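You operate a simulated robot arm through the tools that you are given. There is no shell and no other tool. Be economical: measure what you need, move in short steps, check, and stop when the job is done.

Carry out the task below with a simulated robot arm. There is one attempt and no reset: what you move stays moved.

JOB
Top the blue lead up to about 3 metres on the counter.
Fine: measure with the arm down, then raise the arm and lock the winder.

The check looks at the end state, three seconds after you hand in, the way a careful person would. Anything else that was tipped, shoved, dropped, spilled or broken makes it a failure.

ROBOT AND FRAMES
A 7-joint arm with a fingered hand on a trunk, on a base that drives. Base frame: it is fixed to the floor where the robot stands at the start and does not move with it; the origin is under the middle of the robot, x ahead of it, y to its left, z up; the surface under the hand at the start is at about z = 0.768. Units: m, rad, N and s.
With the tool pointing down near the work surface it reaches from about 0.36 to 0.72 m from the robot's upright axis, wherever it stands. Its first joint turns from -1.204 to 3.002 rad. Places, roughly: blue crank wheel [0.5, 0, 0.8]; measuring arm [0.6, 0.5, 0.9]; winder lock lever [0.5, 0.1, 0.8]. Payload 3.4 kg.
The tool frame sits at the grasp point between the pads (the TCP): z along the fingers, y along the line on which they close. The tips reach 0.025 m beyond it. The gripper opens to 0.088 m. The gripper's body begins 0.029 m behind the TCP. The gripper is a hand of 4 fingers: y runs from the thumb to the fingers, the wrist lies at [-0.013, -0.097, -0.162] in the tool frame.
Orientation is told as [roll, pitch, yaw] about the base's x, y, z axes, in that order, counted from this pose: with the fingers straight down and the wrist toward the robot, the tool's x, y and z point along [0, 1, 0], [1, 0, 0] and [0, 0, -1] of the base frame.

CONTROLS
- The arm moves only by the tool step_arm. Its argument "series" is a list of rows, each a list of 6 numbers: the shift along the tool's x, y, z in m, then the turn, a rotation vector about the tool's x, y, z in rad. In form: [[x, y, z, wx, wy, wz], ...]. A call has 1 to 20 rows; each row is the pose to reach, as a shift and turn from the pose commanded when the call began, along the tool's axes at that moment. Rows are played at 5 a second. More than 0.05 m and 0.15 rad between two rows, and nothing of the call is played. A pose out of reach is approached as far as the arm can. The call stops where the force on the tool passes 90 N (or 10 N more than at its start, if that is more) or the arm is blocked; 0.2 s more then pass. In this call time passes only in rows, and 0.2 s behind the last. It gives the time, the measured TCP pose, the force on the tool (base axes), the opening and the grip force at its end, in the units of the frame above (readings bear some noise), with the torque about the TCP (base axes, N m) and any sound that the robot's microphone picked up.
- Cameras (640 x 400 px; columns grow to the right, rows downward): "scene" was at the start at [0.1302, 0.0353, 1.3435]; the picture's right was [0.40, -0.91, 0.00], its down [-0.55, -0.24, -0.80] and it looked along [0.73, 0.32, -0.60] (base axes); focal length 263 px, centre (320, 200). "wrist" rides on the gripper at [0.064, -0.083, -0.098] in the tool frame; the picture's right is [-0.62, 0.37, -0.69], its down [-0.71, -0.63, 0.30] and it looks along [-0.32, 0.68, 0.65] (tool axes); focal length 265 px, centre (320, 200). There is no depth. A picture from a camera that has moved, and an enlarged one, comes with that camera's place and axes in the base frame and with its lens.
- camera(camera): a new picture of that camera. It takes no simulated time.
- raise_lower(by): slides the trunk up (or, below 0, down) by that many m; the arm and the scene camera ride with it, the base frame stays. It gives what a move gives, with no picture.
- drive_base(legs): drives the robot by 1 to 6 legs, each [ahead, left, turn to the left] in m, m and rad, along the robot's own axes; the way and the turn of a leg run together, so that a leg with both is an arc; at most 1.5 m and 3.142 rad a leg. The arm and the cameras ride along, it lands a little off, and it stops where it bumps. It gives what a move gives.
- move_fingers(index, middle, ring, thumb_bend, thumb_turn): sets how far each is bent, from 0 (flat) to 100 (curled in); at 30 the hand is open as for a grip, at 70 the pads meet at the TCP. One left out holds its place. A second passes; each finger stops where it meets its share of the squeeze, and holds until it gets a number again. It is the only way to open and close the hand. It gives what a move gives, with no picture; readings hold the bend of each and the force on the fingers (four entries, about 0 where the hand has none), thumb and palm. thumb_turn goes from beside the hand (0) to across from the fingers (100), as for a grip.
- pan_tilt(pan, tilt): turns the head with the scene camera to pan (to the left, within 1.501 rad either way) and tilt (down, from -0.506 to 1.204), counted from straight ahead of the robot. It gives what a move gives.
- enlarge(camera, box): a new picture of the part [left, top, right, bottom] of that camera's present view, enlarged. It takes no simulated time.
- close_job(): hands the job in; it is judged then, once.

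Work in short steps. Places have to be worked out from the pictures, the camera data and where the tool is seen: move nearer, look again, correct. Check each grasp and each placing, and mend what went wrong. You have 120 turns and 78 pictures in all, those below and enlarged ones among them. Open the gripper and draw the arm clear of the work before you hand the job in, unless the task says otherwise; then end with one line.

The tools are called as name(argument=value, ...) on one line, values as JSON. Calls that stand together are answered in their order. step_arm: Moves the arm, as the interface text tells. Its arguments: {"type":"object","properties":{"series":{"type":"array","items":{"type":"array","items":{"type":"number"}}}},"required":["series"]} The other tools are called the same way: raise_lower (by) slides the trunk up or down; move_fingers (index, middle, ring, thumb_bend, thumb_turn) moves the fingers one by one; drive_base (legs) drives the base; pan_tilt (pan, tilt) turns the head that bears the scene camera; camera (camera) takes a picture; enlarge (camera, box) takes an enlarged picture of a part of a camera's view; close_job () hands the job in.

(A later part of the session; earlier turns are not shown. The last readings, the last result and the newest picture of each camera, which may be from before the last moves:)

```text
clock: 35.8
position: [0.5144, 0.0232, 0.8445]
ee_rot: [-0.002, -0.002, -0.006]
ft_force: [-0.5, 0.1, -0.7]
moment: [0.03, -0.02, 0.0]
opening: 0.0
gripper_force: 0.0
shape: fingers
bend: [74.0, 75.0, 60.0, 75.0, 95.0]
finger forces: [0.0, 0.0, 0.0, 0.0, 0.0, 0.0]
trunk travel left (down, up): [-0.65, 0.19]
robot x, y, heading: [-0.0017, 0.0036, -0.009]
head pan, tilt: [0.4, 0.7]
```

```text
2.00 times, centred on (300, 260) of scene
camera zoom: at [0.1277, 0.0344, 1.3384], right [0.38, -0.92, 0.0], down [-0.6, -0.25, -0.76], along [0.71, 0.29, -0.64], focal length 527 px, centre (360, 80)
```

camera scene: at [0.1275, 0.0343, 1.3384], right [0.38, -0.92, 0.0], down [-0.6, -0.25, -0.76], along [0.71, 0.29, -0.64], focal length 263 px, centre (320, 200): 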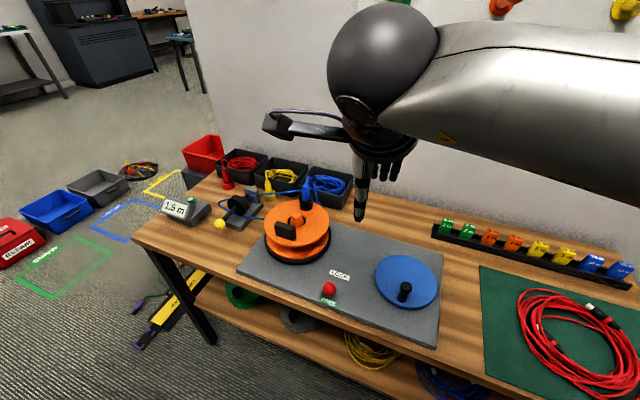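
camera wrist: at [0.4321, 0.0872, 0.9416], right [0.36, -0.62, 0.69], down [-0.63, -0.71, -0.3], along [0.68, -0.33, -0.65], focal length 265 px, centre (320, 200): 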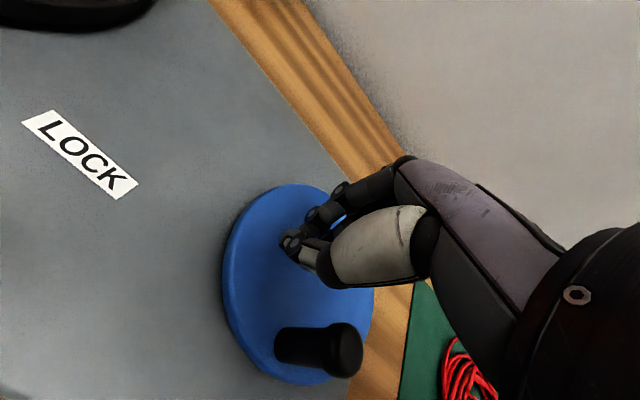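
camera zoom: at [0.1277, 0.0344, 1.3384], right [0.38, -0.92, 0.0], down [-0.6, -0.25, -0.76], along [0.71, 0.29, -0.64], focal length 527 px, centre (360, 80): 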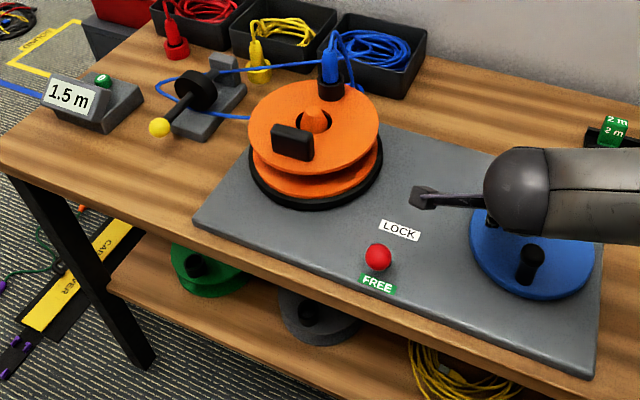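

The knob slipped out (still at [0.477, -0.013]); counter unchanged. A pinch slips sideways, so I'll raise the hand and shape a single-finger peg (index out, others curled) to push the knob round.

step_arm(series=[[0, 0, -0.03, 0, 0, 0], [0, 0, -0.06, 0, 0, 0], [0, 0, -0.09, 0, 0, 0]])

move_fingers(index=45, middle=100, ring=100, thumb_bend=20, thumb_turn=0)

camera(camera="wrist")

enlarge(camera="scene", box=[320, 180, 480, 300])

```text
clock: 36.6
position: [0.5159, 0.0244, 0.9342]
ee_rot: [-0.004, -0.001, -0.006]
ft_force: [0.6, -0.3, -0.6]
moment: [-0.04, 0.03, 0.01]
opening: 0.0001
gripper_force: 0.0
shape: fingers
bend: [74.0, 75.0, 60.0, 75.0, 95.0]
finger forces: [0.0, 0.0, 0.0, 0.1, 0.1, 0.1]
trunk travel left (down, up): [-0.65, 0.19]
robot x, y, heading: [-0.0021, 0.0026, -0.005]
head pan, tilt: [0.4, 0.7]
```

```text
clock: 37.6
position: [0.5154, 0.0231, 0.933]
ee_rot: [-0.004, -0.002, -0.006]
ft_force: [-0.2, 0.3, 0.1]
moment: [-0.03, 0.01, -0.02]
opening: 0.1162
gripper_force: 0.1
shape: fingers
bend: [45.0, 100.0, 100.0, 20.0, 0.0]
finger forces: [0.0, 0.1, 0.0, 0.0, 0.0, 0.0]
trunk travel left (down, up): [-0.65, 0.19]
robot x, y, heading: [0.0001, 0.0036, -0.004]
head pan, tilt: [0.4, 0.7]
```

```text
42 pictures are left
camera wrist: at [0.4337, 0.0878, 1.0308], right [0.36, -0.62, 0.69], down [-0.63, -0.71, -0.3], along [0.68, -0.33, -0.65], focal length 265 px, centre (320, 200)
```

wrist: 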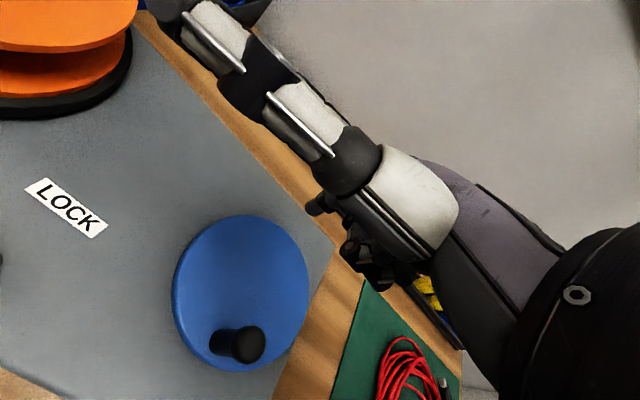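

```text
3.33 times, centred on (400, 240) of scene
camera zoom: at [0.1276, 0.0342, 1.3384], right [0.38, -0.92, 0.0], down [-0.6, -0.25, -0.76], along [0.71, 0.29, -0.64], focal length 878 px, centre (53, 67)
```

zoom: 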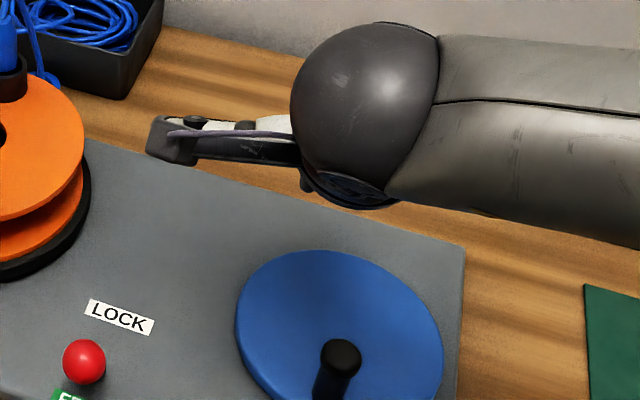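

The thumb swings out far to the left in that shape. Better to use the thumb itself as the peg: opposite turn, bent to the TCP, with all fingers curled away.

move_fingers(index=100, thumb_bend=50, thumb_turn=98)

camera(camera="wrist")

enlarge(camera="scene", box=[320, 180, 480, 300])

```text
clock: 38.6
position: [0.5166, 0.0239, 0.9328]
ee_rot: [0.0, -0.001, -0.004]
ft_force: [-0.2, 0.3, -1.1]
moment: [-0.01, 0.06, 0.02]
opening: 0.0441
gripper_force: 0.1
shape: fingers
bend: [100.0, 100.0, 100.0, 50.0, 98.0]
finger forces: [0.0, 0.0, 0.0, 0.0, 0.1, 0.0]
trunk travel left (down, up): [-0.65, 0.19]
robot x, y, heading: [-0.0002, -0.001, -0.004]
head pan, tilt: [0.4, 0.7]
```

```text
40 pictures are left
camera wrist: at [0.4337, 0.0878, 1.0308], right [0.36, -0.62, 0.69], down [-0.63, -0.71, -0.3], along [0.68, -0.33, -0.65], focal length 265 px, centre (320, 200)
```

wrist: 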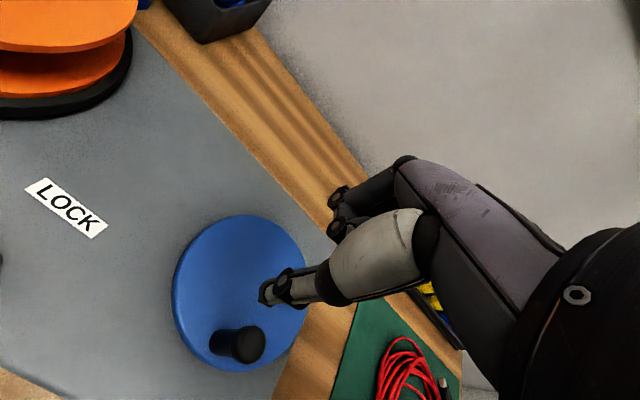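

```text
3.33 times, centred on (400, 240) of scene
camera zoom: at [0.1276, 0.0342, 1.3384], right [0.38, -0.92, 0.0], down [-0.6, -0.25, -0.76], along [0.71, 0.29, -0.64], focal length 878 px, centre (53, 67)
```

zoom: 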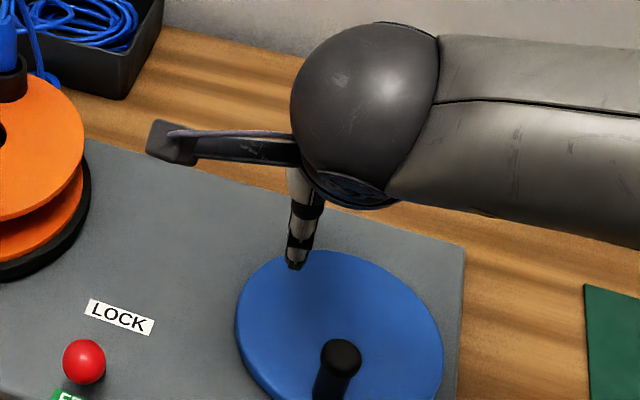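

The thumb makes a clean peg, tip at TCP + (-0.031, +0.002, -0.022). I place it on the -y side of the knob and lower it to knob height.

step_arm(series=[[-0.03, 0, 0, 0, 0, 0], [-0.066, 0.002, 0, 0, 0, 0], [-0.066, 0.002, 0.03, 0, 0, 0], [-0.066, 0.002, 0.06, 0, 0, 0], [-0.066, 0.002, 0.088, 0, 0, 0]])

camera(camera="wrist")

```text
clock: 39.8
position: [0.5183, -0.0452, 0.8456]
ee_rot: [-0.004, -0.001, -0.006]
ft_force: [-0.2, 0.3, -0.4]
moment: [-0.02, -0.02, 0.02]
opening: 0.0442
gripper_force: 0.0
shape: fingers
bend: [100.0, 100.0, 100.0, 50.0, 98.0]
finger forces: [0.1, 0.0, 0.0, 0.0, 0.0, 0.1]
trunk travel left (down, up): [-0.65, 0.19]
robot x, y, heading: [-0.004, 0.0027, -0.004]
head pan, tilt: [0.4, 0.7]
```

```text
38 pictures are left
camera wrist: at [0.4359, 0.0188, 0.9436], right [0.36, -0.62, 0.69], down [-0.63, -0.71, -0.3], along [0.68, -0.33, -0.65], focal length 265 px, centre (320, 200)
```

wrist: 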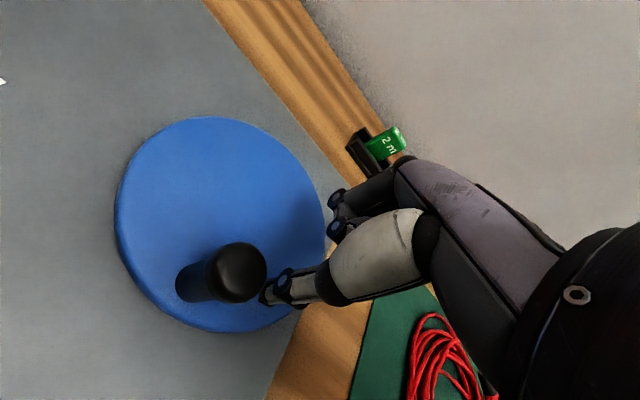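

The peg is next to the knob. I push it through about a third of a turn clockwise and check knob and counter.

step_arm(series=[[0.0104, -0.0065, 0, 0, 0, 0], [0.0217, -0.0118, 0, 0, 0, 0], [0.0341, -0.0129, 0, 0, 0, 0], [0.0462, -0.0096, 0, 0, 0, 0], [0.0565, -0.0025, 0, 0, 0, 0], [0.0636, 0.0078, 0, 0, 0, 0]])

camera(camera="wrist")

enlarge(camera="scene", box=[140, 160, 460, 360])

```text
clock: 41.2
position: [0.5232, 0.0291, 0.8436]
ee_rot: [0.001, 0.003, 0.001]
ft_force: [0.0, 0.2, 0.2]
moment: [-0.02, 0.02, 0.0]
opening: 0.0442
gripper_force: 0.1
shape: fingers
bend: [100.0, 100.0, 100.0, 50.0, 98.0]
finger forces: [0.1, 0.1, 0.1, 0.0, 0.0, 0.0]
trunk travel left (down, up): [-0.65, 0.19]
robot x, y, heading: [0.0011, -0.0002, -0.002]
head pan, tilt: [0.4, 0.7]
```

```text
37 pictures are left
camera wrist: at [0.4402, 0.0922, 0.9417], right [0.37, -0.62, 0.69], down [-0.63, -0.72, -0.3], along [0.68, -0.32, -0.66], focal length 265 px, centre (320, 200)
```

wrist: 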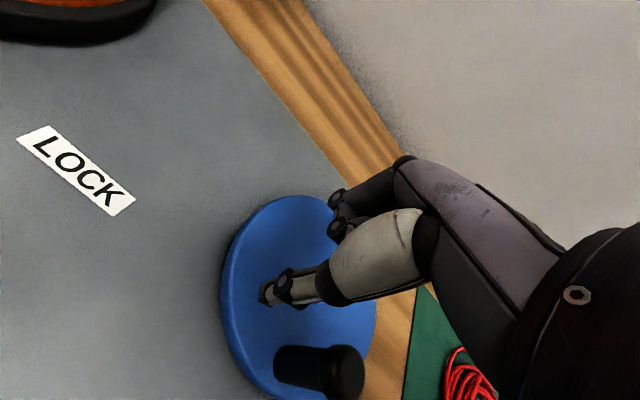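

```text
2.00 times, centred on (300, 260) of scene
camera zoom: at [0.1284, 0.0413, 1.338], right [0.39, -0.92, 0.0], down [-0.59, -0.25, -0.76], along [0.71, 0.29, -0.65], focal length 527 px, centre (360, 80)
```

zoom: 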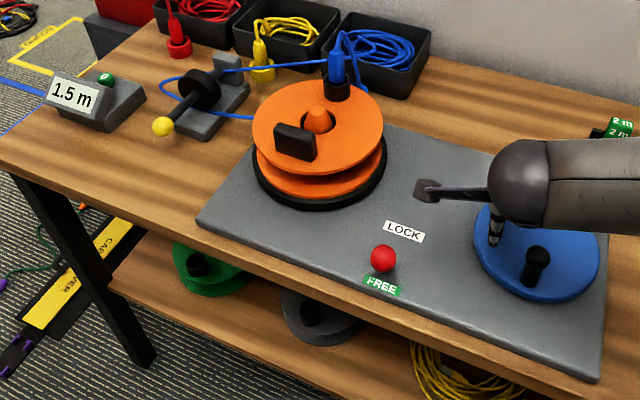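

The knob hardly moved and the peg slipped past, so clockwise may be blocked. I'll try the other direction with a short push from the +y side, reading the force.

step_arm(series=[[-0.0199, -0.0096, 0, 0, 0, 0], [-0.025, -0.013, 0, 0, 0, 0], [-0.0337, -0.0168, 0, 0, 0, 0], [-0.04, -0.018, 0, 0, 0, 0]])

camera(camera="wrist")

```text
clock: 42.2
position: [0.5063, -0.0203, 0.8455]
ee_rot: [-0.003, 0.001, -0.005]
ft_force: [1.3, 0.2, -1.0]
moment: [0.0, -0.02, -0.04]
opening: 0.0436
gripper_force: 0.3
shape: fingers
bend: [100.0, 100.0, 100.0, 52.0, 97.0]
finger forces: [0.1, 0.0, 0.0, 0.1, 0.9, 0.0]
trunk travel left (down, up): [-0.65, 0.19]
robot x, y, heading: [0.0003, 0.0001, -0.006]
head pan, tilt: [0.4, 0.7]
```

```text
35 pictures are left
camera wrist: at [0.4239, 0.0436, 0.9432], right [0.36, -0.62, 0.7], down [-0.63, -0.71, -0.3], along [0.68, -0.33, -0.65], focal length 265 px, centre (320, 200)
```

wrist: 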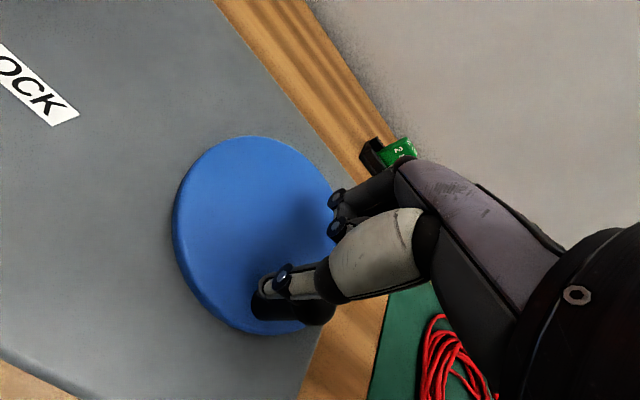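

The knob turned counter-clockwise easily, now at about [0.476, -0.034]; the centre fits better at [0.512, -0.018]. I continue counter-clockwise a further quarter and read the counter.

step_arm(series=[[-0.0096, 0.0013, 0, 0, 0, 0], [-0.0185, 0.005, 0, 0, 0, 0], [-0.0262, 0.0108, 0, 0, 0, 0], [-0.032, 0.0185, 0, 0, 0, 0], [-0.0357, 0.0274, 0, 0, 0, 0], [-0.037, 0.037, 0, 0, 0, 0]])

enlarge(camera="scene", box=[140, 160, 460, 360])

camera(camera="wrist")

```text
clock: 43.6
position: [0.5442, -0.0579, 0.8462]
ee_rot: [-0.003, -0.003, -0.006]
ft_force: [-0.3, -0.2, 0.5]
moment: [-0.02, 0.01, -0.01]
opening: 0.0441
gripper_force: 0.0
shape: fingers
bend: [100.0, 100.0, 100.0, 50.0, 98.0]
finger forces: [0.0, 0.0, 0.0, 0.0, 0.0, 0.0]
trunk travel left (down, up): [-0.65, 0.19]
robot x, y, heading: [-0.0027, 0.0038, -0.009]
head pan, tilt: [0.4, 0.7]
```

```text
2.00 times, centred on (300, 260) of scene
camera zoom: at [0.1278, 0.0343, 1.3384], right [0.38, -0.92, 0.0], down [-0.6, -0.25, -0.76], along [0.71, 0.29, -0.64], focal length 527 px, centre (360, 80)
```

zoom: 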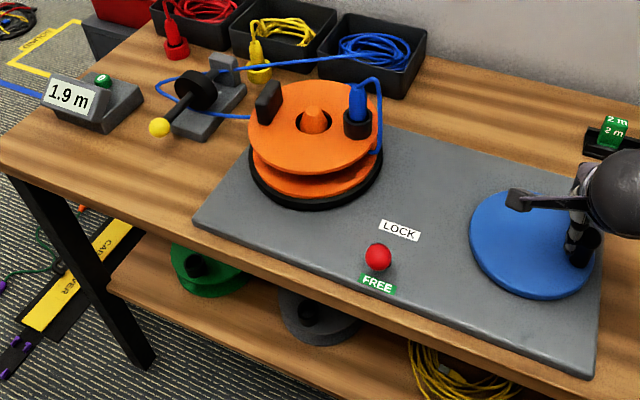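

```text
33 pictures are left
camera wrist: at [0.461, 0.0074, 0.9435], right [0.36, -0.62, 0.7], down [-0.63, -0.71, -0.3], along [0.68, -0.33, -0.65], focal length 265 px, centre (320, 200)
```

wrist: 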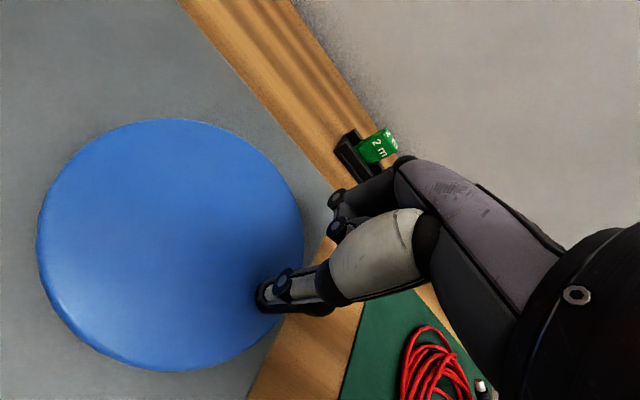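

Counter-clockwise adds length: the counter went from 1.5 to 1.9 m in about 95°, so roughly 260° more is needed. The knob is at about [0.509, -0.065], outside the peg's path. I refit centre [0.516, -0.024], R 0.041, bring the peg back behind the knob and push on.

step_arm(series=[[0.011, -0.008, 0, 0, 0, 0], [0.011, -0.031, 0, 0, 0, 0], [-0.004, -0.029, 0, 0, 0, 0], [-0.0044, -0.018, 0, 0, 0, 0], [-0.0075, -0.0114, 0, 0, 0, 0], [-0.0094, -0.0043, 0, 0, 0, 0], [-0.01, 0.003, 0, 0, 0, 0]])

enlarge(camera="scene", box=[140, 160, 460, 360])

camera(camera="wrist")

```text
clock: 45.2
position: [0.5457, -0.0676, 0.8454]
ee_rot: [-0.002, -0.002, -0.004]
ft_force: [0.7, 0.2, -0.1]
moment: [-0.01, 0.01, -0.02]
opening: 0.0439
gripper_force: 0.0
shape: fingers
bend: [100.0, 100.0, 100.0, 50.0, 98.0]
finger forces: [0.0, 0.0, 0.0, 0.1, 0.1, 0.0]
trunk travel left (down, up): [-0.65, 0.19]
robot x, y, heading: [0.004, 0.0027, -0.01]
head pan, tilt: [0.4, 0.7]
```

```text
2.00 times, centred on (300, 260) of scene
camera zoom: at [0.1277, 0.0342, 1.3384], right [0.38, -0.92, 0.0], down [-0.6, -0.25, -0.76], along [0.71, 0.29, -0.64], focal length 527 px, centre (360, 80)
```

zoom: 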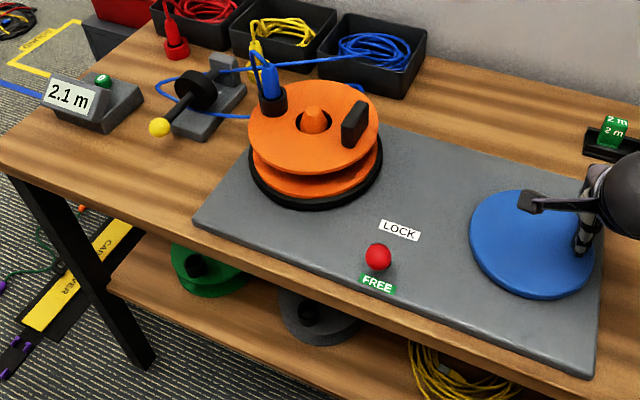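

```text
31 pictures are left
camera wrist: at [0.4631, -0.0028, 0.9431], right [0.36, -0.62, 0.69], down [-0.63, -0.71, -0.3], along [0.68, -0.33, -0.65], focal length 265 px, centre (320, 200)
```

wrist: 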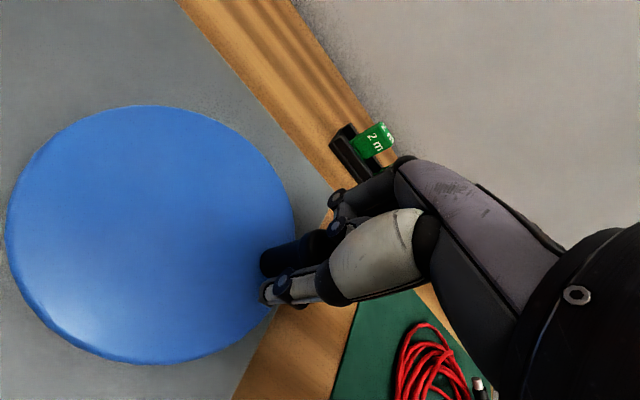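

2.1 m, with the knob at about angle 304° and the peg 36° behind it. I estimate 1.5 m per turn, so about 210° more; I continue about 105° and check again.

step_arm(series=[[0.001, 0.0119, 0, 0, 0, 0], [0.0052, 0.022, 0, 0, 0, 0], [0.0119, 0.0307, 0, 0, 0, 0], [0.0206, 0.0374, 0, 0, 0, 0], [0.0307, 0.0416, 0, 0, 0, 0], [0.0416, 0.043, 0, 0, 0, 0], [0.0525, 0.0416, 0, 0, 0, 0]])

enlarge(camera="scene", box=[140, 160, 460, 360])

camera(camera="wrist")

```text
clock: 46.8
position: [0.5864, -0.0145, 0.8447]
ee_rot: [-0.002, -0.001, -0.007]
ft_force: [0.5, 0.4, 0.6]
moment: [0.01, -0.01, 0.0]
opening: 0.0442
gripper_force: 0.1
shape: fingers
bend: [100.0, 100.0, 100.0, 50.0, 98.0]
finger forces: [0.0, 0.0, 0.0, 0.0, 0.0, 0.0]
trunk travel left (down, up): [-0.65, 0.19]
robot x, y, heading: [0.0011, -0.0022, -0.008]
head pan, tilt: [0.4, 0.7]
```

```text
2.00 times, centred on (300, 260) of scene
camera zoom: at [0.1276, 0.0344, 1.3384], right [0.38, -0.92, 0.0], down [-0.6, -0.25, -0.76], along [0.71, 0.29, -0.64], focal length 527 px, centre (360, 80)
```

zoom: 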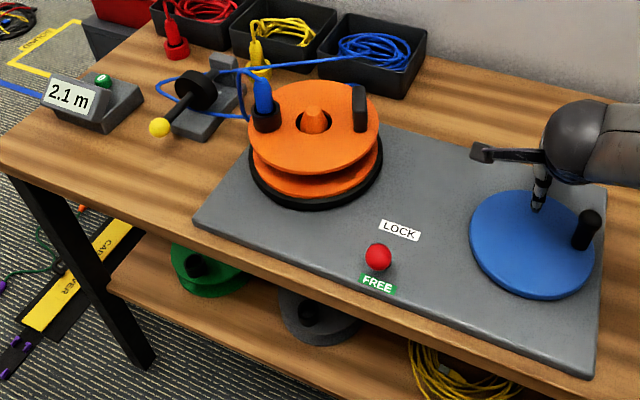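

```text
29 pictures are left
camera wrist: at [0.5046, 0.0498, 0.9426], right [0.36, -0.62, 0.7], down [-0.63, -0.71, -0.3], along [0.68, -0.33, -0.65], focal length 265 px, centre (320, 200)
```

wrist: 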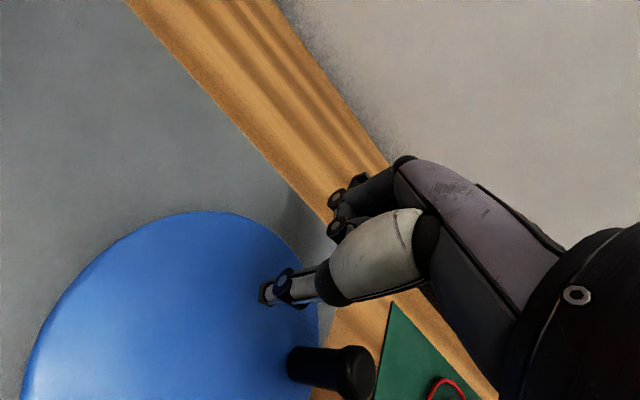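

Counter still 2.1: the peg slipped past on the inside. The knob is at about [0.547, -0.066], and refitting all knob positions gives centre [0.521, -0.021] with R 0.048, larger than I used. I go back behind the knob and push on this circle.

step_arm(series=[[-0.0075, -0.02, 0, 0, 0, 0], [-0.0175, -0.05, 0, 0, 0, 0], [-0.0475, -0.055, 0, 0, 0, 0], [-0.0575, -0.047, 0, 0, 0, 0], [-0.0563, -0.0382, 0, 0, 0, 0], [-0.0558, -0.0257, 0, 0, 0, 0], [-0.052, -0.0137, 0, 0, 0, 0], [-0.0453, -0.0031, 0, 0, 0, 0], [-0.036, 0.0053, 0, 0, 0, 0]])

enlarge(camera="scene", box=[140, 160, 460, 360])

camera(camera="wrist")

```text
clock: 48.8
position: [0.5935, -0.0499, 0.8469]
ee_rot: [-0.002, -0.003, -0.006]
ft_force: [-1.1, 0.7, 1.0]
moment: [0.01, 0.04, 0.0]
opening: 0.0446
gripper_force: 0.1
shape: fingers
bend: [100.0, 100.0, 100.0, 48.0, 97.0]
finger forces: [0.0, 0.0, 0.0, 0.1, 1.2, 0.0]
trunk travel left (down, up): [-0.65, 0.19]
robot x, y, heading: [-0.0041, 0.0045, -0.005]
head pan, tilt: [0.4, 0.7]
```

```text
2.00 times, centred on (300, 260) of scene
camera zoom: at [0.1273, 0.0351, 1.3385], right [0.38, -0.92, 0.0], down [-0.59, -0.25, -0.76], along [0.71, 0.29, -0.64], focal length 527 px, centre (360, 80)
```

zoom: 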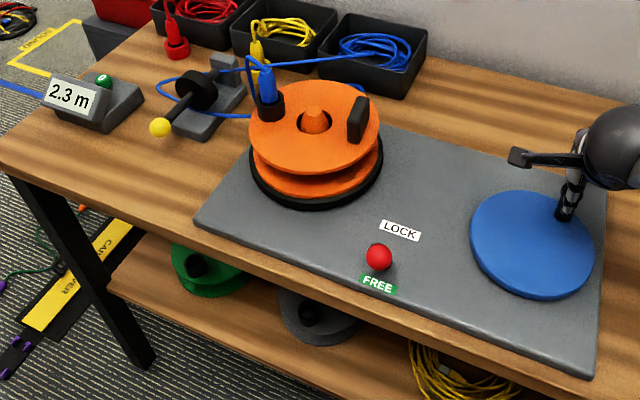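

```text
27 pictures are left
camera wrist: at [0.5109, 0.0153, 0.9442], right [0.36, -0.62, 0.69], down [-0.63, -0.71, -0.31], along [0.68, -0.33, -0.65], focal length 265 px, centre (320, 200)
```

wrist: 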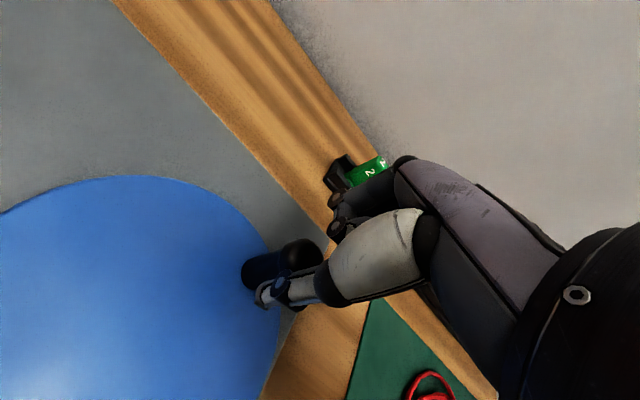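

2.3 m now, and the knob's at about [0.579, -0.041], which refits the circle to centre [0.527, -0.020], R 0.051. Remaining: ~0.7 m, about 160°. I continue on the wider arc about 65° and check.

step_arm(series=[[0.004, 0.0061, 0, 0, 0, 0], [0.0102, 0.0134, 0, 0, 0, 0], [0.019, 0.0157, 0, 0, 0, 0], [0.028, 0.0165, 0, 0, 0, 0], [0.0415, 0.0147, 0, 0, 0, 0], [0.054, 0.0095, 0, 0, 0, 0]])

enlarge(camera="scene", box=[140, 160, 460, 360])

camera(camera="wrist")

```text
clock: 50.2
position: [0.6014, 0.0033, 0.8471]
ee_rot: [-0.001, -0.002, -0.008]
ft_force: [-1.0, -2.3, 0.0]
moment: [0.02, 0.01, 0.12]
opening: 0.0444
gripper_force: 2.1
shape: fingers
bend: [100.0, 100.0, 100.0, 49.0, 100.0]
finger forces: [0.1, 0.0, 0.0, 0.0, 4.3, 0.1]
trunk travel left (down, up): [-0.65, 0.19]
robot x, y, heading: [-0.0012, 0.0018, -0.012]
head pan, tilt: [0.4, 0.7]
```

```text
2.00 times, centred on (300, 260) of scene
camera zoom: at [0.1273, 0.033, 1.3385], right [0.38, -0.92, 0.0], down [-0.6, -0.25, -0.77], along [0.71, 0.29, -0.64], focal length 527 px, centre (360, 80)
```

zoom: 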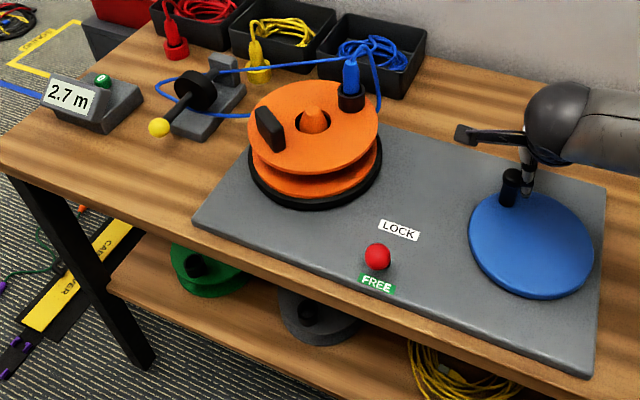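

```text
25 pictures are left
camera wrist: at [0.52, 0.0685, 0.9446], right [0.36, -0.62, 0.69], down [-0.63, -0.71, -0.3], along [0.68, -0.33, -0.65], focal length 265 px, centre (320, 200)
```

wrist: 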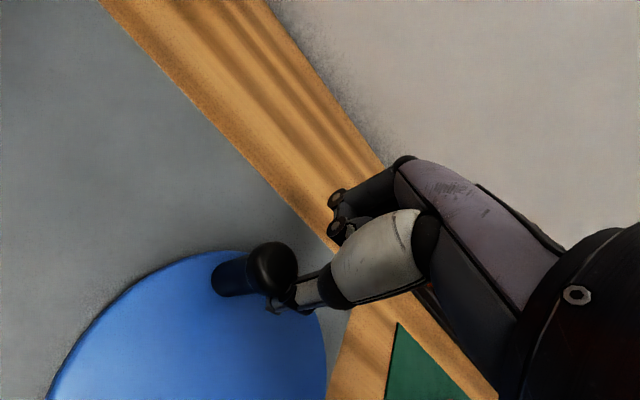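

2.7 m. The knob is at about [0.574, 0.022]; about 0.3 m more, roughly 60°. I push another ~45°.

step_arm(series=[[0.013, 0.0006, 0, 0, 0, 0], [0.0208, -0.0074, 0, 0, 0, 0], [0.027, -0.0176, 0, 0, 0, 0], [0.0302, -0.0263, 0, 0, 0, 0]])

enlarge(camera="scene", box=[140, 160, 460, 360])

```text
clock: 51.2
position: [0.5755, 0.0333, 0.8458]
ee_rot: [-0.002, -0.002, -0.004]
ft_force: [-0.2, -0.2, 0.6]
moment: [-0.01, -0.02, 0.01]
opening: 0.0441
gripper_force: 0.2
shape: fingers
bend: [100.0, 100.0, 100.0, 50.0, 98.0]
finger forces: [0.0, 0.1, 0.0, 0.0, 0.0, 0.0]
trunk travel left (down, up): [-0.65, 0.19]
robot x, y, heading: [-0.0022, 0.0051, -0.006]
head pan, tilt: [0.4, 0.7]
```

```text
2.00 times, centred on (300, 260) of scene
camera zoom: at [0.1273, 0.0344, 1.3384], right [0.38, -0.92, 0.0], down [-0.59, -0.25, -0.77], along [0.71, 0.29, -0.64], focal length 527 px, centre (360, 80)
```

zoom: 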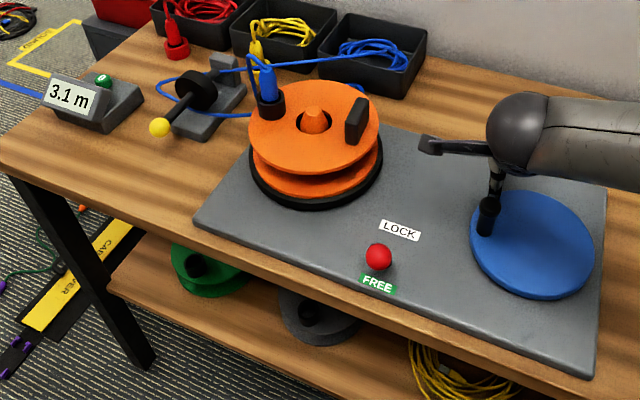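

The counter shows about 3.1 m, a little more than planned. I lift the peg straight off the wheel and zoom on the counter to confirm it's stopped there.

step_arm(series=[[0, 0.01, -0.03, 0, 0, 0], [0, 0, -0.07, 0, 0, 0], [0, -0.03, -0.11, 0, 0, 0], [0, -0.06, -0.15, 0, 0, 0]])

enlarge(camera="scene", box=[140, 170, 340, 280])

```text
clock: 52.2
position: [0.5145, 0.0347, 0.9957]
ee_rot: [-0.003, -0.003, -0.004]
ft_force: [0.0, -0.5, -0.4]
moment: [0.0, -0.02, 0.01]
opening: 0.0442
gripper_force: 0.1
shape: fingers
bend: [100.0, 100.0, 100.0, 50.0, 98.0]
finger forces: [0.0, 0.0, 0.1, 0.0, 0.1, 0.1]
trunk travel left (down, up): [-0.65, 0.19]
robot x, y, heading: [-0.0001, 0.0003, -0.007]
head pan, tilt: [0.4, 0.7]
```

```text
3.20 times, centred on (240, 225) of scene
camera zoom: at [0.1263, 0.0342, 1.3385], right [0.38, -0.92, 0.0], down [-0.59, -0.25, -0.77], along [0.71, 0.29, -0.64], focal length 843 px, centre (576, 120)
```

zoom: 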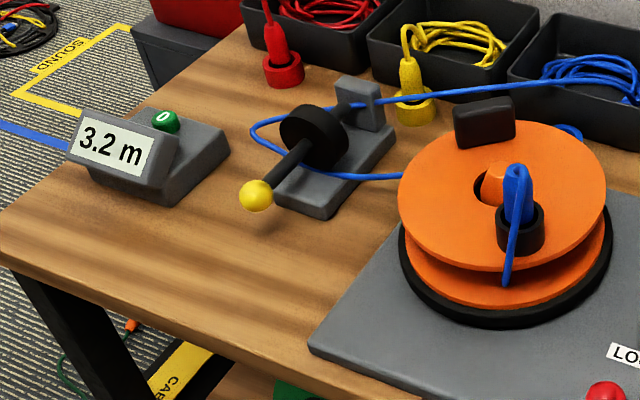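

It's now 3.2 m and the drum turned further; it coasts or the peg dragged it as I lifted. I let a second pass while opening the hand and look again.

move_fingers(index=30, middle=30, ring=30, thumb_bend=30)

enlarge(camera="scene", box=[140, 160, 460, 360])

```text
clock: 53.2
position: [0.5163, 0.034, 0.9938]
ee_rot: [-0.003, -0.002, -0.006]
ft_force: [0.5, -0.4, 0.2]
moment: [-0.03, 0.02, 0.0]
opening: 0.0841
gripper_force: 0.0
shape: fingers
bend: [30.0, 30.0, 30.0, 30.0, 98.0]
finger forces: [0.0, 0.0, 0.0, 0.0, 0.0, 0.0]
trunk travel left (down, up): [-0.65, 0.19]
robot x, y, heading: [-0.0019, 0.0016, -0.004]
head pan, tilt: [0.4, 0.7]
```

```text
2.00 times, centred on (300, 260) of scene
camera zoom: at [0.1276, 0.0342, 1.3384], right [0.38, -0.92, 0.0], down [-0.6, -0.25, -0.76], along [0.71, 0.29, -0.64], focal length 527 px, centre (360, 80)
```

zoom: 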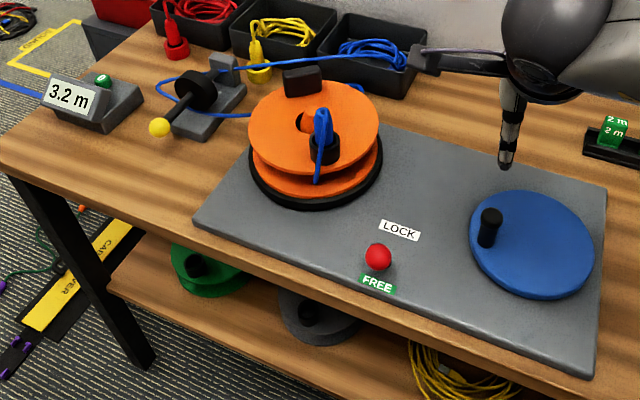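

It has stopped at 3.2 m, a bit over. I'll gently test whether it can be wound back some 30° clockwise: thumb peg again, lowered behind the knob on its far (counter-clockwise) side.

move_fingers(index=100, middle=100, ring=100, thumb_bend=50)

step_arm(series=[[-0.0255, -0.003, 0.03, 0, 0, 0], [-0.0255, -0.003, 0.07, 0, 0, 0], [-0.0255, -0.003, 0.11, 0, 0, 0], [-0.0255, -0.003, 0.149, 0, 0, 0]])

camera(camera="wrist")

```text
clock: 54.2
position: [0.5166, 0.033, 0.9957]
ee_rot: [-0.001, -0.002, -0.005]
ft_force: [0.1, 0.7, 1.2]
moment: [0.04, -0.02, -0.05]
opening: 0.0442
gripper_force: 0.1
shape: fingers
bend: [100.0, 100.0, 100.0, 50.0, 98.0]
finger forces: [0.1, 0.0, 0.1, 0.1, 0.1, 0.0]
trunk travel left (down, up): [-0.65, 0.19]
robot x, y, heading: [0.0037, -0.0004, -0.008]
head pan, tilt: [0.4, 0.7]
```

```text
clock: 55.2
position: [0.5145, 0.0125, 0.8462]
ee_rot: [-0.001, 0.0, -0.007]
ft_force: [0.3, 0.2, 0.0]
moment: [0.04, -0.01, -0.02]
opening: 0.0441
gripper_force: 0.0
shape: fingers
bend: [100.0, 100.0, 100.0, 50.0, 98.0]
finger forces: [0.1, 0.0, 0.0, 0.0, 0.1, 0.0]
trunk travel left (down, up): [-0.65, 0.19]
robot x, y, heading: [-0.0038, 0.0039, -0.01]
head pan, tilt: [0.4, 0.7]
```

```text
21 pictures are left
camera wrist: at [0.4321, 0.0758, 0.9433], right [0.36, -0.62, 0.69], down [-0.63, -0.71, -0.3], along [0.68, -0.33, -0.65], focal length 265 px, centre (320, 200)
```

wrist: 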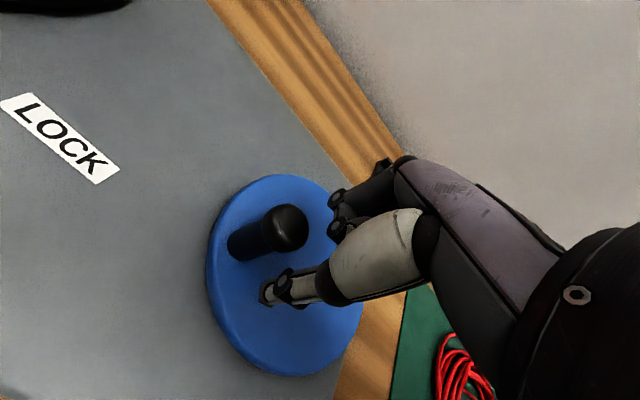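

The peg is in place just behind the knob at [0.505, 0.034]. I push gently clockwise in small steps and read the force.

step_arm(series=[[0.004, 0.004, 0, 0, 0, 0], [0.0075, 0.0085, 0, 0, 0, 0], [0.0095, 0.011, 0, 0, 0, 0], [0.0115, 0.0135, 0, 0, 0, 0], [0.0135, 0.0155, 0, 0, 0, 0]])

camera(camera="wrist")

enlarge(camera="scene", box=[140, 160, 460, 360])

```text
clock: 56.4
position: [0.5291, 0.0215, 0.847]
ee_rot: [-0.001, -0.001, -0.007]
ft_force: [-1.0, -1.0, -0.5]
moment: [-0.02, 0.05, 0.02]
opening: 0.0446
gripper_force: 0.4
shape: fingers
bend: [100.0, 100.0, 100.0, 48.0, 99.0]
finger forces: [0.0, 0.0, 0.0, 0.0, 1.4, 0.1]
trunk travel left (down, up): [-0.65, 0.19]
robot x, y, heading: [-0.0014, 0.0031, -0.007]
head pan, tilt: [0.4, 0.7]
```

```text
20 pictures are left
camera wrist: at [0.4465, 0.0866, 0.9443], right [0.36, -0.62, 0.69], down [-0.63, -0.71, -0.3], along [0.68, -0.33, -0.65], focal length 265 px, centre (320, 200)
```

wrist: 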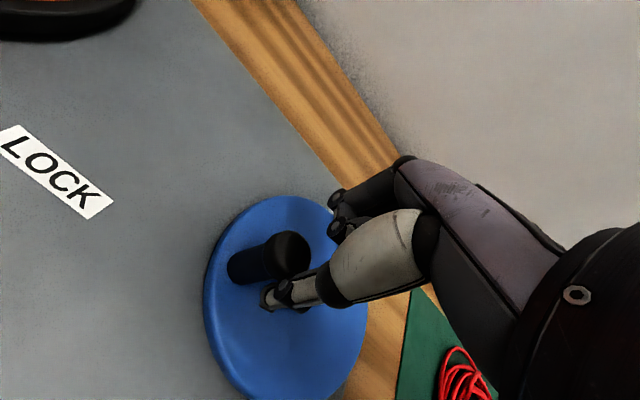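

```text
2.00 times, centred on (300, 260) of scene
camera zoom: at [0.1273, 0.034, 1.3384], right [0.38, -0.92, 0.0], down [-0.6, -0.25, -0.77], along [0.71, 0.29, -0.64], focal length 527 px, centre (360, 80)
```

zoom: 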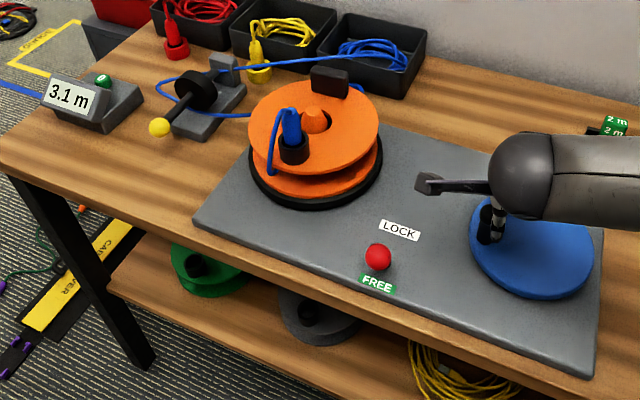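

It winds back easily: 3.1 m now. I push slowly about 12 mm more.

step_arm(series=[[0.001, 0.003, 0, 0, 0, 0], [0.002, 0.006, 0, 0, 0, 0], [0.003, 0.009, 0, 0, 0, 0], [0.004, 0.012, 0, 0, 0, 0], [0.004, 0.012, 0, 0, 0, 0]])

enlarge(camera="scene", box=[140, 160, 460, 360])

```text
clock: 57.6
position: [0.5405, 0.0262, 0.8456]
ee_rot: [-0.002, -0.001, -0.008]
ft_force: [0.3, -0.1, -0.4]
moment: [-0.02, 0.02, 0.01]
opening: 0.0442
gripper_force: 0.0
shape: fingers
bend: [100.0, 100.0, 100.0, 50.0, 98.0]
finger forces: [0.0, 0.0, 0.0, 0.0, 0.1, 0.0]
trunk travel left (down, up): [-0.65, 0.19]
robot x, y, heading: [-0.0, 0.0069, -0.009]
head pan, tilt: [0.4, 0.7]
```

```text
2.00 times, centred on (300, 260) of scene
camera zoom: at [0.1276, 0.0342, 1.3384], right [0.38, -0.92, 0.0], down [-0.6, -0.25, -0.76], along [0.71, 0.29, -0.64], focal length 527 px, centre (360, 80)
```

zoom: 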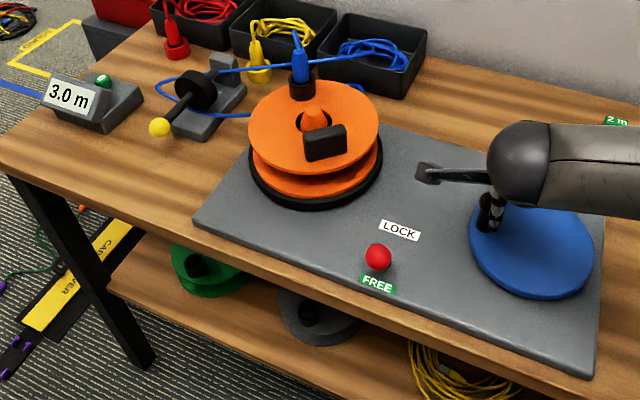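

3.0 m. I draw the peg back away from the knob first, then straight up, to avoid dragging it.

step_arm(series=[[-0.006, -0.008, 0, 0, 0, 0], [-0.014, -0.018, 0, 0, 0, 0], [-0.014, -0.018, -0.04, 0, 0, 0], [-0.014, -0.018, -0.08, 0, 0, 0], [-0.014, -0.018, -0.12, 0, 0, 0], [-0.014, -0.03, -0.16, 0, 0, 0]])

enlarge(camera="scene", box=[140, 160, 460, 360])

```text
clock: 59.0
position: [0.5088, 0.0123, 1.0087]
ee_rot: [-0.003, -0.002, -0.005]
ft_force: [-0.8, -0.3, -0.5]
moment: [0.03, -0.01, 0.0]
opening: 0.0444
gripper_force: 0.1
shape: fingers
bend: [100.0, 100.0, 100.0, 50.0, 98.0]
finger forces: [0.1, 0.1, 0.0, 0.0, 0.0, 0.0]
trunk travel left (down, up): [-0.65, 0.19]
robot x, y, heading: [-0.0051, 0.0014, -0.01]
head pan, tilt: [0.4, 0.7]
```

```text
2.00 times, centred on (300, 260) of scene
camera zoom: at [0.1266, 0.034, 1.3385], right [0.38, -0.92, 0.0], down [-0.59, -0.25, -0.77], along [0.71, 0.29, -0.64], focal length 527 px, centre (360, 80)
```

zoom: 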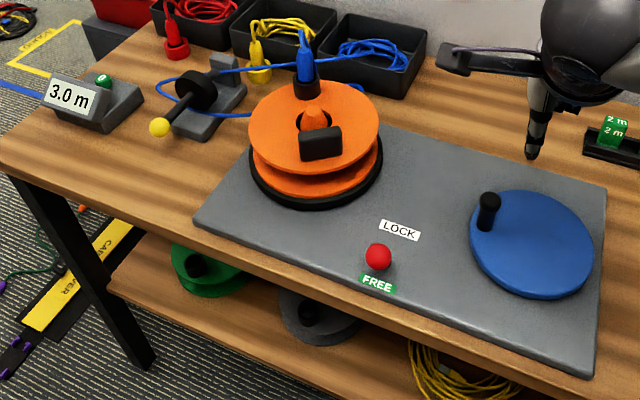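

Stable at 3.0 m. Next: raise the measuring arm. I lift the hand, open it, and drive left 0.4 m again.

step_arm(series=[[0.02, -0.03, -0.04, 0, 0, 0], [0.04, -0.06, -0.08, 0, 0, 0], [0.06, -0.09, -0.12, 0, 0, 0], [0.07, -0.1, -0.13, 0, 0, 0]])

move_fingers(index=30, middle=30, ring=30, thumb_bend=38)

drive_base(legs=[[0, 0.4, 0]])

pan_tilt(pan=0.3, tilt=0.75)

```text
refused: row 1 steps farther than a row can; nothing moved
```

```text
clock: 60.0
position: [0.5095, 0.0121, 1.0062]
ee_rot: [-0.002, -0.002, -0.006]
ft_force: [-0.7, 0.8, 0.4]
moment: [0.01, 0.04, -0.03]
opening: 0.0757
gripper_force: 0.0
shape: fingers
bend: [30.0, 30.0, 30.0, 38.0, 98.0]
finger forces: [0.0, 0.1, 0.1, 0.1, 0.0, 0.1]
trunk travel left (down, up): [-0.65, 0.19]
robot x, y, heading: [-0.0017, 0.0035, -0.009]
head pan, tilt: [0.4, 0.7]
```

```text
clock: 62.5
position: [0.513, 0.4175, 1.0072]
ee_rot: [-0.003, -0.001, -0.006]
ft_force: [0.2, -0.7, 0.6]
moment: [0.0, -0.04, 0.0]
opening: 0.076
gripper_force: 0.1
shape: fingers
bend: [30.0, 30.0, 30.0, 38.0, 98.0]
finger forces: [0.0, 0.1, 0.0, 0.0, 0.0, 0.0]
trunk travel left (down, up): [-0.65, 0.19]
robot x, y, heading: [0.0013, 0.4076, -0.005]
head pan, tilt: [0.4, 0.7]
```

```text
clock: 63.2
position: [0.5129, 0.4167, 1.0071]
ee_rot: [-0.001, -0.001, -0.006]
ft_force: [0.3, -0.1, -0.2]
moment: [0.02, -0.01, -0.01]
opening: 0.076
gripper_force: 0.1
shape: fingers
bend: [30.0, 30.0, 30.0, 38.0, 98.0]
finger forces: [0.0, 0.0, 0.0, 0.0, 0.1, 0.0]
trunk travel left (down, up): [-0.65, 0.19]
robot x, y, heading: [0.0025, 0.4102, -0.006]
head pan, tilt: [0.3, 0.75]
```

The lift was refused (step too long) and the drive ran at z = 1.007; no contact force was felt. I now rise and back off with proper steps, then check the scene.

step_arm(series=[[0.01, -0.02, -0.03, 0, 0, 0], [0.02, -0.04, -0.06, 0, 0, 0], [0.04, -0.06, -0.09, 0, 0, 0], [0.06, -0.08, -0.11, 0, 0, 0], [0.064, -0.1, -0.12, 0, 0, 0]])

camera(camera="scene")

```text
clock: 64.4
position: [0.4115, 0.4826, 1.1269]
ee_rot: [-0.002, -0.003, -0.005]
ft_force: [0.3, -0.1, 0.1]
moment: [0.03, 0.0, -0.01]
opening: 0.0759
gripper_force: 0.1
shape: fingers
bend: [30.0, 30.0, 30.0, 38.0, 98.0]
finger forces: [0.0, 0.1, 0.0, 0.0, 0.0, 0.0]
trunk travel left (down, up): [-0.65, 0.19]
robot x, y, heading: [0.006, 0.4073, -0.007]
head pan, tilt: [0.3, 0.75]
```

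```text
16 pictures are left
camera scene: at [0.1304, 0.4307, 1.3342], right [0.29, -0.96, 0.0], down [-0.65, -0.2, -0.73], along [0.7, 0.21, -0.68], focal length 263 px, centre (320, 200)
```

scene: 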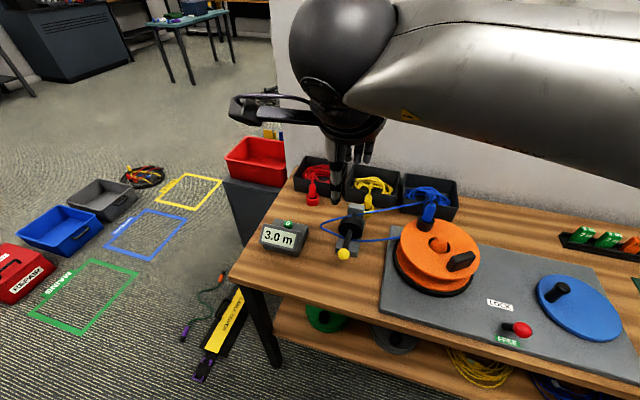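

All is in order at 3.0 m. I tilt the hand forward again to the standoff from which I left the lowered knob.

step_arm(series=[[0, 0, 0, -0.14, 0, 0], [0, 0, 0.02, -0.28, 0, 0], [0, 0, 0.05, -0.42, 0, 0], [-0.002, -0.002, 0.09, -0.56, 0, 0], [-0.003, -0.004, 0.13, -0.7, 0, 0], [-0.003, -0.005, 0.17, -0.742, 0, 0], [-0.003, -0.005, 0.205, -0.742, 0, 0]])

camera(camera="wrist")

```text
clock: 66.0
position: [0.4083, 0.4819, 0.9184]
ee_rot: [-0.004, -0.743, -0.001]
ft_force: [0.1, 0.0, -0.1]
moment: [0.03, 0.0, -0.03]
opening: 0.0761
gripper_force: 0.1
shape: fingers
bend: [30.0, 30.0, 30.0, 38.0, 98.0]
finger forces: [0.0, 0.0, 0.0, 0.0, 0.0, 0.0]
trunk travel left (down, up): [-0.65, 0.19]
robot x, y, heading: [0.0036, 0.4051, -0.008]
head pan, tilt: [0.3, 0.75]
```

```text
15 pictures are left
camera wrist: at [0.2819, 0.5468, 0.9336], right [-0.2, -0.62, 0.76], down [-0.26, -0.71, -0.65], along [0.94, -0.33, -0.02], focal length 265 px, centre (320, 200)
```

wrist: 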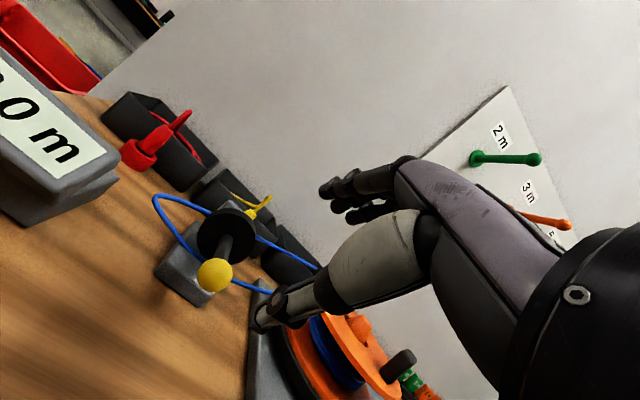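

Knob at about [0.501, 0.481, 0.818]. I advance along the tool axis so the thumb comes under it and the fingers over it.

step_arm(series=[[0, 0, 0.03, 0, 0, 0], [0, 0, 0.06, 0, 0, 0], [0, -0.001, 0.09, 0, 0, 0], [0, -0.001, 0.118, 0, 0, 0]])

move_fingers(index=58, middle=58, ring=58, thumb_bend=55)

camera(camera="wrist")

```text
clock: 67.0
position: [0.4888, 0.4752, 0.8358]
ee_rot: [0.01, -0.743, -0.022]
ft_force: [0.8, 0.4, -0.1]
moment: [-0.02, 0.0, -0.02]
opening: 0.0762
gripper_force: 0.0
shape: fingers
bend: [30.0, 30.0, 30.0, 38.0, 98.0]
finger forces: [0.0, 0.1, 0.0, 0.0, 0.1, 0.1]
trunk travel left (down, up): [-0.65, 0.19]
robot x, y, heading: [0.0034, 0.4075, -0.004]
head pan, tilt: [0.3, 0.75]
```

```text
clock: 68.0
position: [0.4886, 0.4752, 0.8342]
ee_rot: [0.008, -0.741, -0.02]
ft_force: [0.5, 0.0, 2.0]
moment: [0.02, -0.05, 0.0]
opening: 0.0316
gripper_force: 0.5
shape: fingers
bend: [54.0, 57.0, 57.0, 55.0, 98.0]
finger forces: [1.7, 0.1, 0.1, 0.0, 0.0, 0.1]
trunk travel left (down, up): [-0.65, 0.19]
robot x, y, heading: [0.0036, 0.4051, -0.005]
head pan, tilt: [0.3, 0.75]
```

```text
14 pictures are left
camera wrist: at [0.363, 0.5407, 0.8499], right [-0.21, -0.62, 0.76], down [-0.27, -0.71, -0.65], along [0.94, -0.34, -0.02], focal length 265 px, centre (320, 200)
```

wrist: 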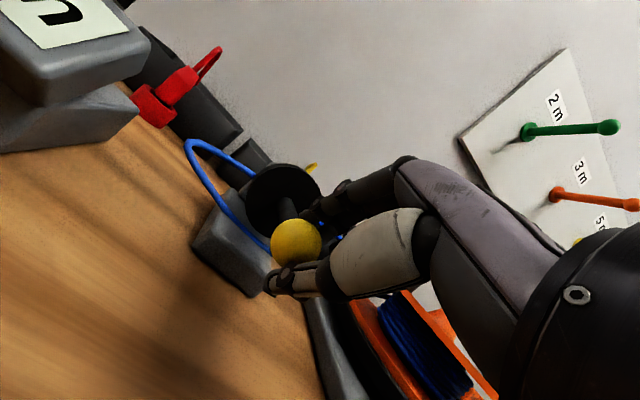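

The knob lies between thumb (below) and index (above). I lift along the reverse arc.

step_arm(series=[[0, 0.0135, -0.0133, 0, 0, 0], [0, 0.0272, -0.0239, 0, 0, 0], [0, 0.0424, -0.033, 0, 0, 0], [0, 0.059, -0.0409, 0, 0, 0], [0, 0.0765, -0.0452, 0, 0, 0]])

camera(camera="wrist")

```text
clock: 69.2
position: [0.5138, 0.4809, 0.9193]
ee_rot: [-0.002, -0.744, -0.001]
ft_force: [0.1, -0.2, -0.1]
moment: [-0.02, -0.01, 0.02]
opening: 0.0298
gripper_force: 0.1
shape: fingers
bend: [56.0, 57.0, 57.0, 55.0, 98.0]
finger forces: [0.7, 0.0, 0.1, 0.0, 0.0, 0.0]
trunk travel left (down, up): [-0.65, 0.19]
robot x, y, heading: [-0.0008, 0.4097, -0.009]
head pan, tilt: [0.3, 0.75]
```

```text
13 pictures are left
camera wrist: at [0.387, 0.5444, 0.9345], right [-0.2, -0.62, 0.76], down [-0.26, -0.71, -0.65], along [0.94, -0.33, -0.02], focal length 265 px, centre (320, 200)
```

wrist: 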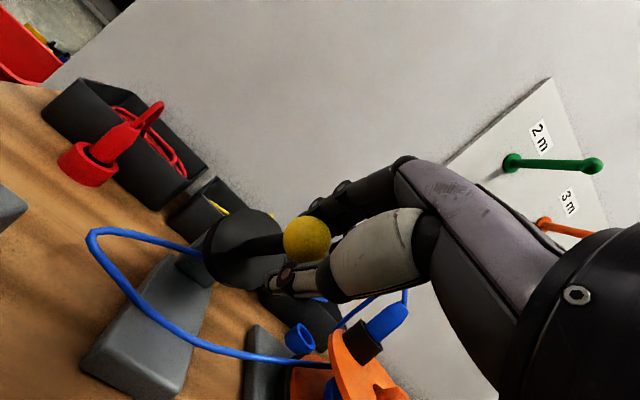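

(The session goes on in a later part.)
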